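You operate a simulated robot arm through the tools that you are given. There is no shell and no other tool. Be economical: measure what you need, move in short steps, check, and stop when the job is done.

You are at the controls of a simulated robot arm. One attempt, no reset.

JOB
Take the grey roller from the folding table top and put it on top of the wrapped present.

Only the result counts: the job must be done as asked and must still hold three seconds after the hand-in. Knocking over, shifting, dropping, spilling or breaking anything else fails it.

ROBOT AND FRAMES
A 7-joint arm with a two-finger parallel gripper, fixed in place. Base frame: the origin is at the foot of the arm, x ahead of it, y to its left, z up; the work surface is at about z = 0. Lengths are in m, angles in degrees, forces in N, time in s.
With the tool pointing down near the work surface it reaches from about 0.22 to 0.58 m from the base axis. Its first joint turns from -66.0 to 66.0 degrees. Payload 2.5 kg.
The TCP is the grasp point between the finger pads, 0.023 m short of the fingertips. In the tool frame z runs along the fingers and y along their closing line. Largest opening 0.094 m; finger width 0.038, thickness 0.01; the body of the gripper, 0.054 by 0.096 m, starts 0.039 m behind the TCP.
Orientation is that of the tool frame in the base frame, as a unit quaternion [x, y, z, w]. With the fingers straight down and closing along the base's y, the tool's x points along the base's -x, its y along +y and its z along -z.

CONTROLS
- The arm moves only by the tool send_rows. Its argument "plan" is a list of rows, each a list of 5 numbers: the shift along the base's x, y, z in m, then the turn about the base's z in degrees, then the opening, from 0 (shut) to 1 (fully open). In form: [[tx, ty, tz, spin, jaw], ...]. A call has 1 to 12 rows; each row shifts and turns the commanded pose from where the row before left it. Each row takes 0.2 s and may step no farther than 0.05 m and 8.6 degrees from the row before; otherwise, or with a gripper value out of range, the whole call is refused. A pose out of reach is approached as far as the arm can. The call stops where the force on the tool passes 40 N (or 10 N more than at its start, if that is more) or the arm is blocked; 0.2 s more then pass. Each finger travels about 0.108 m/s and halts on what it meets, pressing with about 32 N; the grip force reading is that of the motor and also rises with nothing between the fingers. The clock runs only during rows and for 0.2 s after the last one: add rows that do not move to give the fingers time. The reply holds the time, the measured pose of the TCP, the force on the tool along the base axes, the opening and the grip force, in the units named above and with some noise, and new pictures: "show" is both (left out), scene, wrist or none.
- Cameras (640 x 400 px; columns grow to the right, rows downward): "scene" is fixed at [0.137, -0.4214, 0.5296]; the picture's right is [0.68, -0.73, 0.00], its down [-0.53, -0.49, -0.70] and it looks along [0.51, 0.47, -0.72] (base axes); focal length 299 px, centre (320, 200). "wrist" rides on the gripper at [-0.039, 0, -0.044] in the tool frame; the picture's right is [0.00, -1.00, 0.00], its down [0.97, 0.00, -0.24] and it looks along [0.24, 0.00, 0.97] (tool axes); focal length 218 px, centre (320, 200). There is no depth. A picture from a camera that has moved, and an enlarged one, comes with that camera's place and axes in the base frame and with its lens. The place of the scene camera against the robot may be out by one fixed shift of up to 0.012 m in any direction.
- zoom(camera, box): a new picture of the part [left, top, right, bottom] of that camera's present view, enlarged. No time passes.
- job_done(): hands the job in; it is judged then, once.

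Go step by step. Nothing tells you positions but the pictures and the camera data: compare them with the known pose of the tool, close in by small moves and look again before you grip or let go. The budget is 90 turns and 150 pictures, counting those below and the enlarged ones. Unless the task says otherwise, let go and move clear before handing in, and close with one line.

The tools are called after ">>>" by a JSON object that holds its "op" and its "data". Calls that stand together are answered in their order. send_rows: Moves the arm, as the interface text tells. Its arguments: {"type":"object","properties":{"plan":{"type":"array"},"show":{"type":"string","enum":["both","scene","wrist","none"]}},"required":["plan"]} The other tools are called the same way: zoom (camera, box) takes an enlarged picture of a part of a camera's view; job_done () hands the job in.

At the start:

```text
time_s: 0.0
eef_pos: [0.3175, -0.2409, 0.3221]
ee_rot: [0.001, 1.0, 0.0, 0.0]
wrist_force: [0.8, 0.6, -0.4]
grip_width: 0.094
grip_force: 0.1
```

scene: 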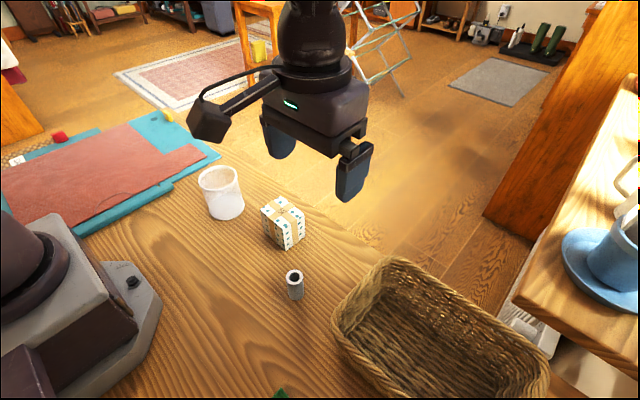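
wrist: 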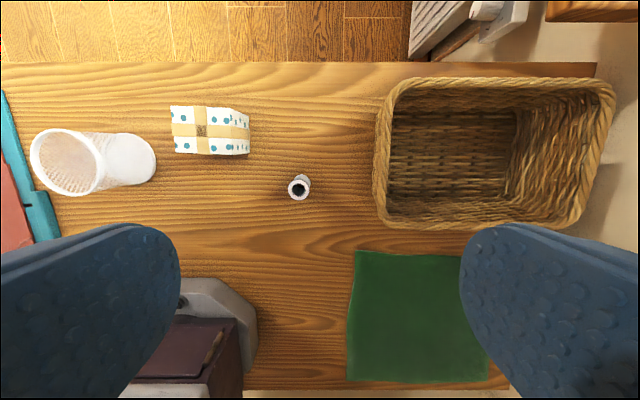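

I see the grey roller standing near (0.295, -0.21) and the present near (0.38, -0.09), with a white cup beyond it. I'll zoom in to measure both.

>>> {"op": "zoom", "data": {"camera": "scene", "box": [230, 180, 358, 310]}}

>>> {"op": "zoom", "data": {"camera": "wrist", "box": [150, 80, 342, 220]}}

```text
3.08 times, centred on (294, 245) of scene
camera zoom: at [0.137, -0.4214, 0.5296], right [0.68, -0.73, 0.0], down [-0.53, -0.49, -0.7], along [0.51, 0.47, -0.72], focal length 919 px, centre (400, 62)
```

zoom: 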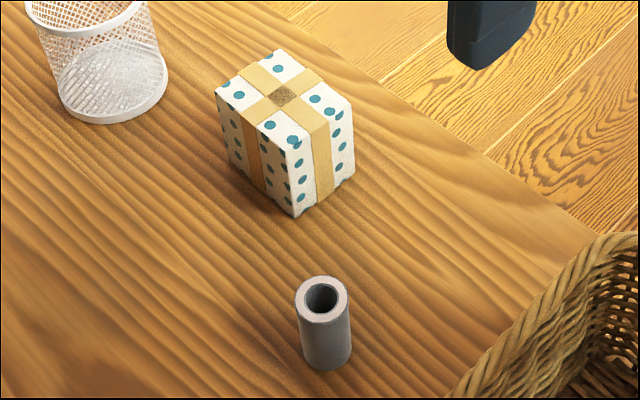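

```text
2.86 times, centred on (246, 150) of wrist
camera zoom: at [0.3564, -0.2402, 0.3663], right [0.0, -1.0, 0.0], down [-0.97, 0.0, 0.24], along [-0.24, 0.0, -0.97], focal length 624 px, centre (531, 343)
```

zoom: 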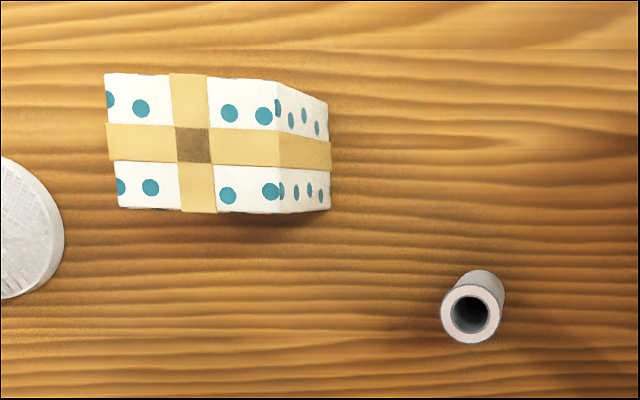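

The roller is about 0.03 m wide and 0.057 m tall at about (0.296, -0.210). The present's top is at about z = 0.073, centred on (0.376, -0.088). I'll move above the roller and look again.

>>> {"op": "send_rows", "data": {"plan": [[-0.022, 0.031, 0, 0, 1], [0, 0, -0.045, 0, 1], [0, 0, -0.045, 0, 1], [0, 0, -0.045, 0, 1], [0, 0, -0.03, 0, 1], [0, 0, 0, 0, 1]]}}

```text
time_s: 1.4
eef_pos: [0.2965, -0.209, 0.1566]
ee_rot: [0.001, 1.0, 0.001, 0.0]
wrist_force: [0.4, 0.2, 0.8]
grip_width: 0.0941
grip_force: 0.1
camera wrist: at [0.3348, -0.2092, 0.2008], right [0.0, -1.0, 0.0], down [-0.97, 0.0, 0.24], along [-0.24, 0.0, -0.97], focal length 218 px, centre (320, 200)
```

scene: 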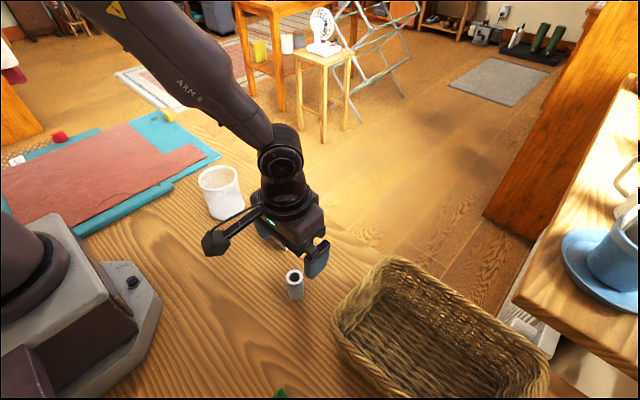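
wrist: 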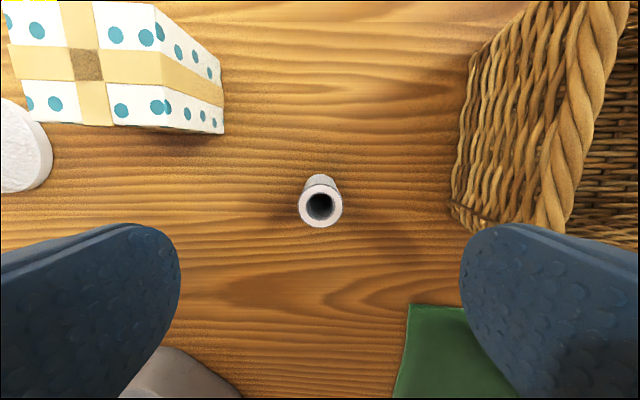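

The roller is centred between the fingers, at about x = 0.2945. I'll go down around it and close.

>>> {"op": "send_rows", "data": {"plan": [[-0.002, 0, -0.04, 0, 1], [0, 0, -0.04, 0, 1], [0, 0, -0.03, 0, 1], [0, 0, -0.012, 0, 1], [0, 0, 0, 0, 1]]}}

```text
time_s: 2.6
eef_pos: [0.2933, -0.2099, 0.0339]
ee_rot: [0.0, 1.0, 0.0, 0.0]
wrist_force: [-0.4, -0.4, 0.1]
grip_width: 0.094
grip_force: 0.1
camera wrist: at [0.3325, -0.2092, 0.0791], right [0.0, -1.0, 0.0], down [-0.97, 0.0, 0.24], along [-0.24, 0.0, -0.97], focal length 218 px, centre (320, 200)
```

scene: 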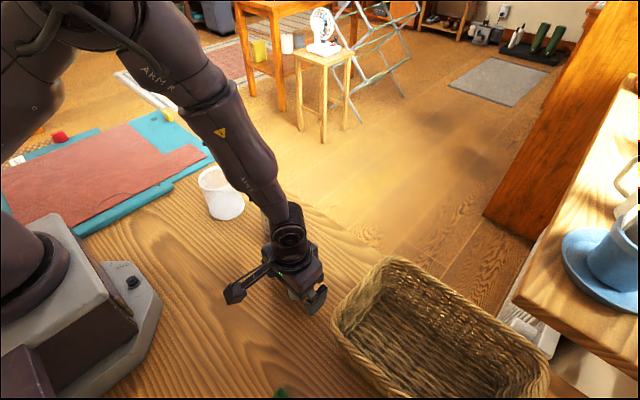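
wrist: 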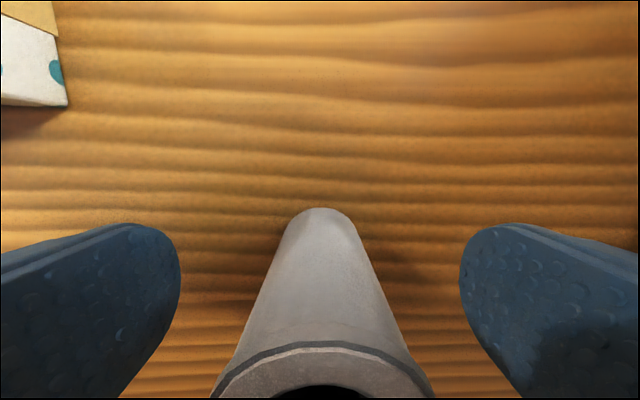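

The roller stands between the pads. I'll close now and lift a little.

>>> {"op": "send_rows", "data": {"plan": [[0, 0, 0, 0, 0], [0, 0, 0, 0, 0], [0, 0, 0, 0, 0], [0, 0, 0, 0, 0]], "show": "wrist"}}

>>> {"op": "send_rows", "data": {"plan": [[0, 0, 0.03, 0, 0], [0, 0, 0.04, 0, 0], [0, 0, 0.04, 0, 0], [0, 0, 0.04, 0, 0], [0, 0, 0, 0, 0]]}}

```text
time_s: 3.6
eef_pos: [0.2938, -0.2107, 0.0341]
ee_rot: [0.0, 1.0, 0.0, 0.0]
wrist_force: [-0.3, 0.0, 0.0]
grip_width: 0.031
grip_force: 32.1
camera wrist: at [0.3324, -0.2093, 0.0794], right [0.0, -1.0, 0.0], down [-0.97, 0.0, 0.24], along [-0.24, 0.0, -0.97], focal length 218 px, centre (320, 200)
```

wrist: 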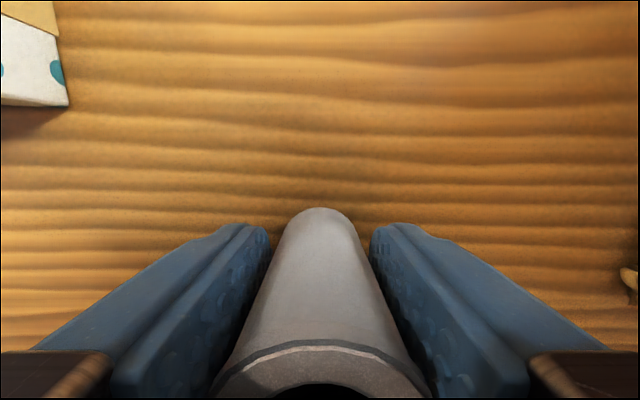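

```text
time_s: 4.8
eef_pos: [0.2951, -0.2096, 0.1855]
ee_rot: [0.0, 1.0, 0.0, 0.0]
wrist_force: [0.1, 0.5, 0.4]
grip_width: 0.0311
grip_force: 32.0
camera wrist: at [0.3329, -0.2088, 0.2294], right [0.0, -1.0, 0.0], down [-0.97, 0.0, 0.24], along [-0.24, 0.0, -0.97], focal length 218 px, centre (320, 200)
```

scene: 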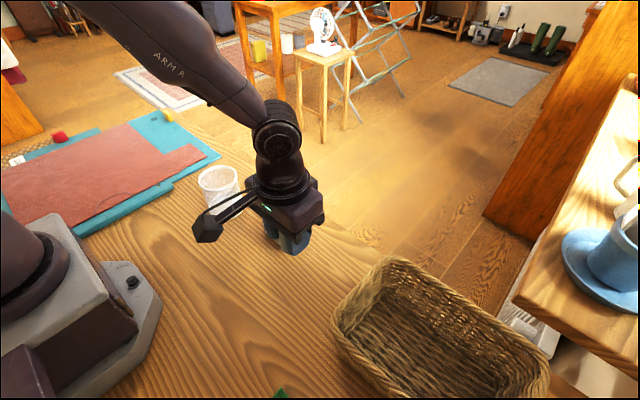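
wrist: 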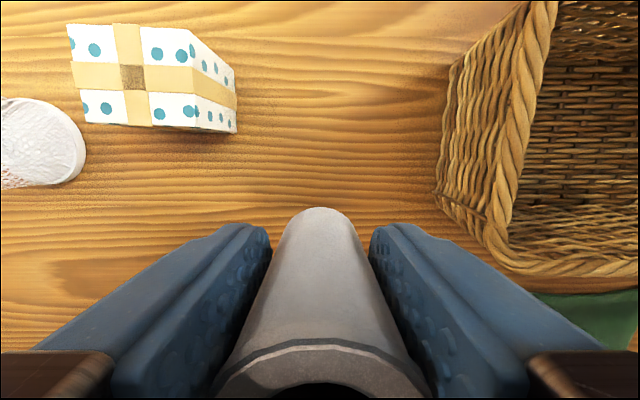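

The roller is held firmly. I'll carry it over the present, staying above it.

>>> {"op": "send_rows", "data": {"plan": [[0.027, 0.04, 0, 0, 0], [0.027, 0.041, 0, 0, 0], [0.027, 0.041, 0, 0, 0], [0, 0, -0.04, 0, 0], [0, 0, 0, 0, 0]]}}

```text
time_s: 6.0
eef_pos: [0.3745, -0.0874, 0.1451]
ee_rot: [0.001, 1.0, 0.0, 0.001]
wrist_force: [0.6, 0.3, -0.9]
grip_width: 0.0309
grip_force: 31.7
camera wrist: at [0.4138, -0.0869, 0.1885], right [0.0, -1.0, 0.0], down [-0.97, 0.0, 0.24], along [-0.24, 0.0, -0.97], focal length 218 px, centre (320, 200)
```

scene: 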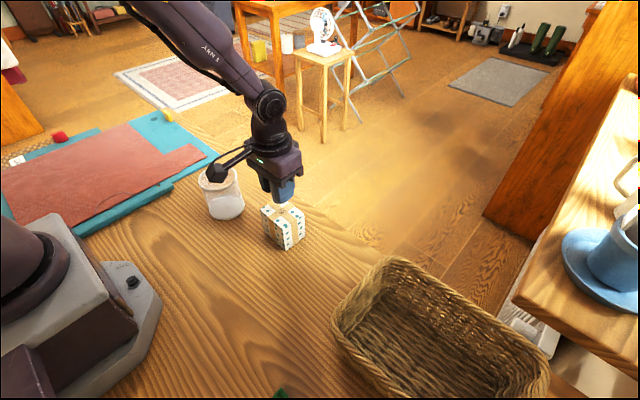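
wrist: 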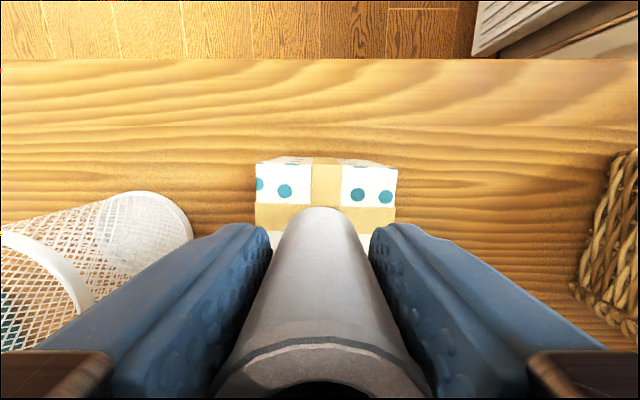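

The ribbon cross sits about 3 mm to the right of the roller axis. I'll correct that and go down gently, watching the force.

>>> {"op": "send_rows", "data": {"plan": [[0.001, -0.003, -0.02, 0, 0], [0, 0, -0.01, 0, 0], [0, 0, 0, 0, 0]]}}

>>> {"op": "zoom", "data": {"camera": "scene", "box": [235, 160, 335, 260]}}

```text
time_s: 6.8
eef_pos: [0.3757, -0.0912, 0.1152]
ee_rot: [0.0, 1.0, 0.0, 0.001]
wrist_force: [-0.1, 0.1, -0.4]
grip_width: 0.0309
grip_force: 31.7
camera wrist: at [0.4147, -0.0901, 0.1591], right [0.0, -1.0, 0.0], down [-0.97, 0.0, 0.24], along [-0.24, 0.0, -0.97], focal length 218 px, centre (320, 200)
```

scene: 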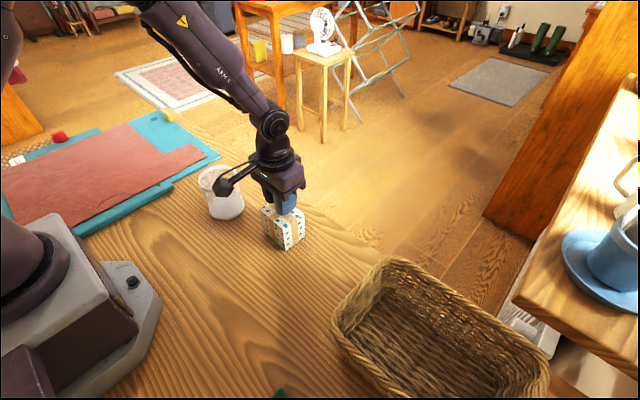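
wrist: 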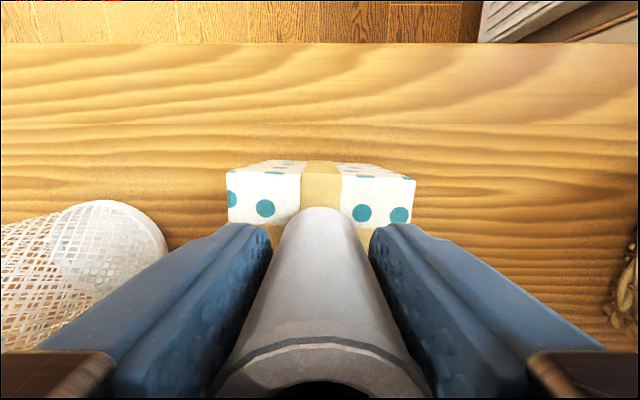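

```text
4.00 times, centred on (285, 210) of scene
camera zoom: at [0.137, -0.4214, 0.5296], right [0.68, -0.73, 0.0], down [-0.53, -0.49, -0.7], along [0.51, 0.47, -0.72], focal length 1194 px, centre (460, 160)
```

zoom: 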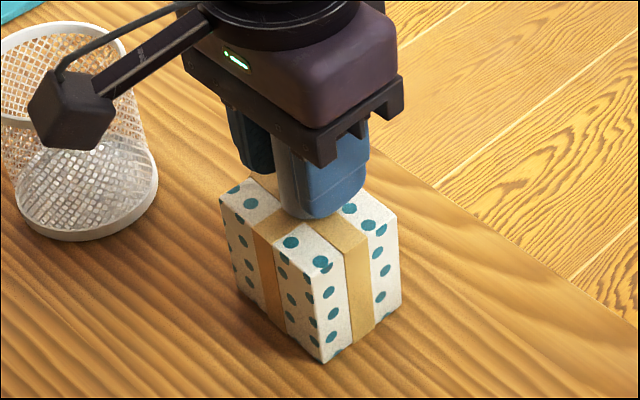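

Everything lines up, with the roller base roughly 9 mm above the present. I'll lower it in millimetre steps until contact.

>>> {"op": "send_rows", "data": {"plan": [[0, 0, -0.004, 0, 0], [0, 0, -0.002, 0, 0], [0, 0, -0.001, 0, 0], [0, 0, 0, 0, 0]], "show": "none"}}

```text
time_s: 7.8
eef_pos: [0.3761, -0.0905, 0.109]
ee_rot: [0.0, 1.0, -0.001, 0.002]
wrist_force: [-8.5, 2.9, 38.2]
grip_width: 0.0303
grip_force: 31.9
```

Contact came at z ≈ 0.109, and it is pressing at 38 N. I'll back off slightly to relieve that before letting go.

>>> {"op": "send_rows", "data": {"plan": [[0, 0, 0.0005, 0, 0], [0, 0, 0, 0, 0]], "show": "wrist"}}

>>> {"op": "zoom", "data": {"camera": "scene", "box": [235, 160, 335, 260]}}

```text
time_s: 8.4
eef_pos: [0.3756, -0.091, 0.1092]
ee_rot: [-0.001, 1.0, -0.001, 0.003]
wrist_force: [1.3, 0.7, 26.4]
grip_width: 0.0301
grip_force: 32.4
camera wrist: at [0.4154, -0.0901, 0.1536], right [0.0, -1.0, 0.0], down [-0.97, 0.0, 0.24], along [-0.24, 0.0, -0.97], focal length 218 px, centre (320, 200)
```

wrist: 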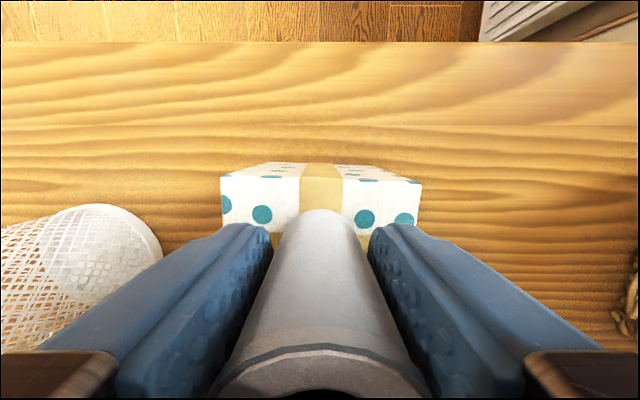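

```text
4.00 times, centred on (285, 210) of scene
camera zoom: at [0.1369, -0.4214, 0.5297], right [0.68, -0.73, 0.0], down [-0.52, -0.49, -0.7], along [0.51, 0.47, -0.72], focal length 1194 px, centre (460, 160)
```

zoom: 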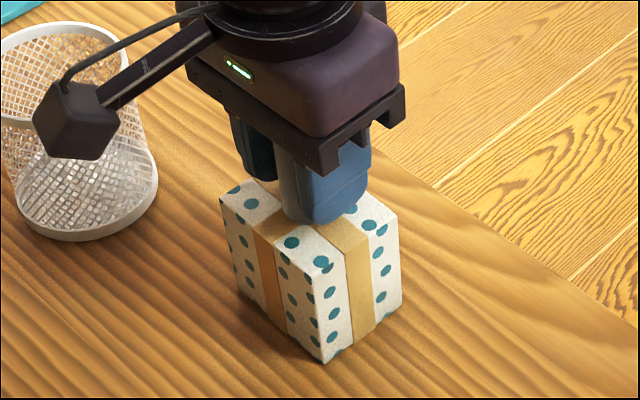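

The roller is seated, the present hasn't moved, and it is still pressing at 26 N. I'll ease up 1 mm more.

>>> {"op": "send_rows", "data": {"plan": [[0, 0, 0.0008, 0, 0], [0, 0, 0, 0, 0]], "show": "none"}}

```text
time_s: 9.0
eef_pos: [0.3755, -0.0903, 0.1105]
ee_rot: [-0.001, 1.0, 0.0, 0.0]
wrist_force: [6.3, -0.2, 11.2]
grip_width: 0.0297
grip_force: 32.4
```

The force is down to 11 N. I'll ease off slightly more and look before releasing.

>>> {"op": "send_rows", "data": {"plan": [[0, 0, 0.0004, 0, 0], [0, 0, 0, 0, 0]], "show": "wrist"}}

```text
time_s: 9.6
eef_pos: [0.3748, -0.091, 0.1086]
ee_rot: [-0.001, 1.0, 0.0, -0.002]
wrist_force: [2.3, -1.4, 3.2]
grip_width: 0.0298
grip_force: 32.1
camera wrist: at [0.4135, -0.0903, 0.1533], right [0.0, -1.0, 0.0], down [-0.97, 0.0, 0.24], along [-0.24, 0.0, -0.97], focal length 218 px, centre (320, 200)
```

wrist: 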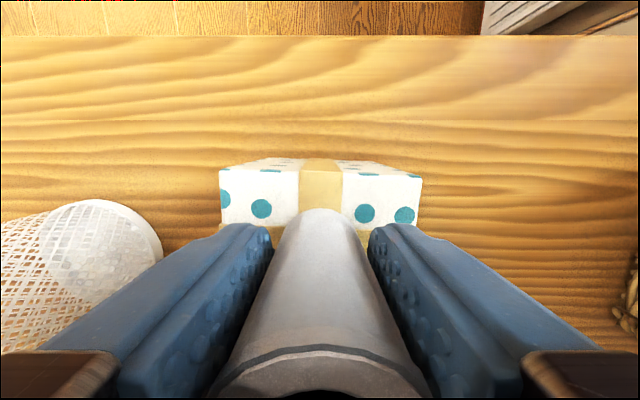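

The residual force is about 3 N and the roller is upright. I'll open the fingers slowly without moving the arm.

>>> {"op": "send_rows", "data": {"plan": [[0, 0, 0, 0, 0.36], [0, 0, 0, 0, 0.42], [0, 0, 0, 0, 0.5], [0, 0, 0, 0, 0.65], [0, 0, 0, 0, 0.8], [0, 0, 0, 0, 0.8]]}}

```text
time_s: 11.0
eef_pos: [0.3751, -0.0907, 0.1109]
ee_rot: [-0.001, 1.0, 0.001, 0.001]
wrist_force: [-0.3, -0.2, 0.3]
grip_width: 0.0752
grip_force: 0.0
camera wrist: at [0.4145, -0.0902, 0.1541], right [0.0, -1.0, 0.0], down [-0.97, 0.0, 0.24], along [-0.24, 0.0, -0.97], focal length 218 px, centre (320, 200)
```

scene: 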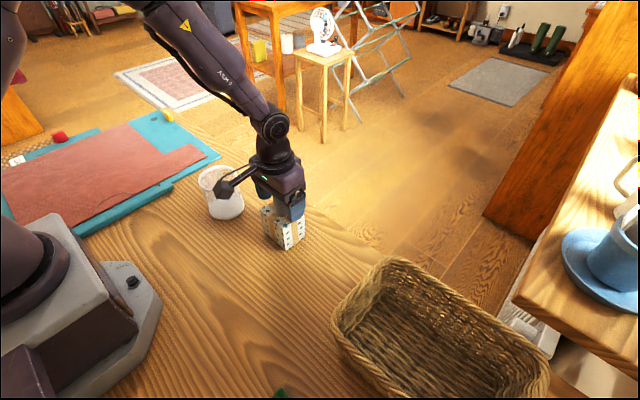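
wrist: 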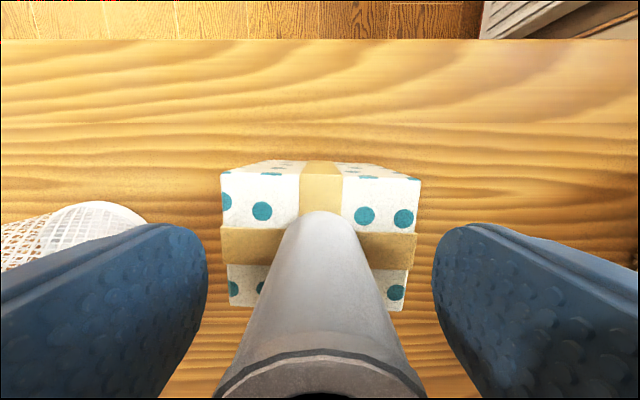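

The roller stands free on the present. I'll raise the hand straight up and away.

>>> {"op": "send_rows", "data": {"plan": [[0, 0, 0.02, 0, 0.8], [0, 0, 0.03, 0, 0.8], [0, 0, 0.04, 0, 0.8], [0, 0, 0.04, 0, 0.8], [0, 0, 0.03, 0, 0.8], [0, 0, 0, 0, 0.8]]}}

>>> {"op": "zoom", "data": {"camera": "scene", "box": [235, 160, 335, 260]}}

```text
time_s: 12.4
eef_pos: [0.375, -0.0894, 0.271]
ee_rot: [-0.001, 1.0, 0.0, 0.0]
wrist_force: [-0.3, 0.1, 0.0]
grip_width: 0.0752
grip_force: 0.1
camera wrist: at [0.4147, -0.0895, 0.3146], right [0.0, -1.0, 0.0], down [-0.97, 0.0, 0.24], along [-0.24, 0.0, -0.97], focal length 218 px, centre (320, 200)
```

scene: 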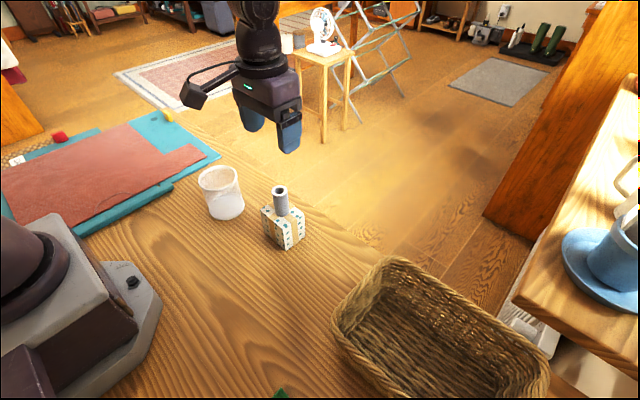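
wrist: 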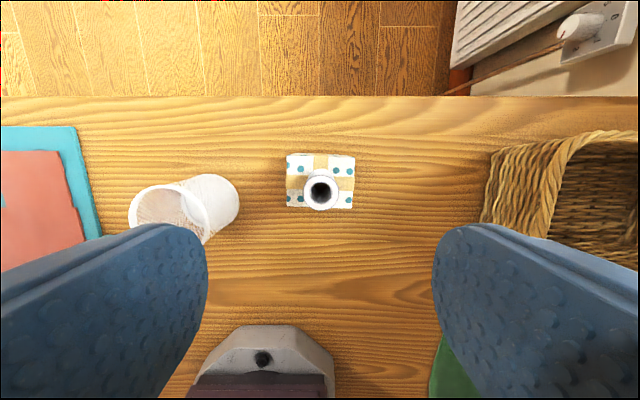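

```text
4.00 times, centred on (285, 210) of scene
camera zoom: at [0.137, -0.4214, 0.5296], right [0.68, -0.73, 0.0], down [-0.53, -0.49, -0.7], along [0.51, 0.47, -0.72], focal length 1194 px, centre (460, 160)
```

zoom: 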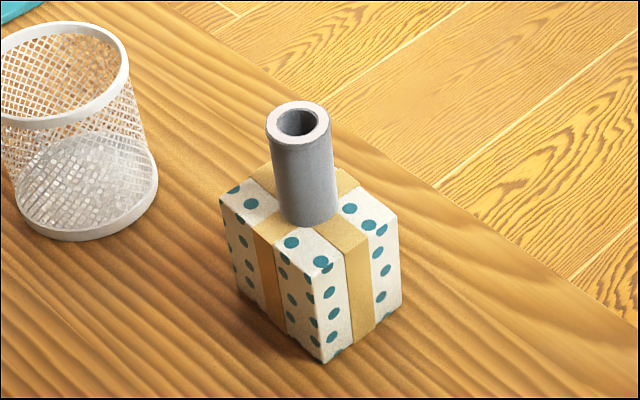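

The roller stands upright in the middle of the present, nothing else has moved, and the hand is clear. I'm handing in.

>>> {"op": "job_done", "data": {}}

```text
The job is handed in.
```

The grey roller is standing upright on top of the wrapped present, and the job is handed in.
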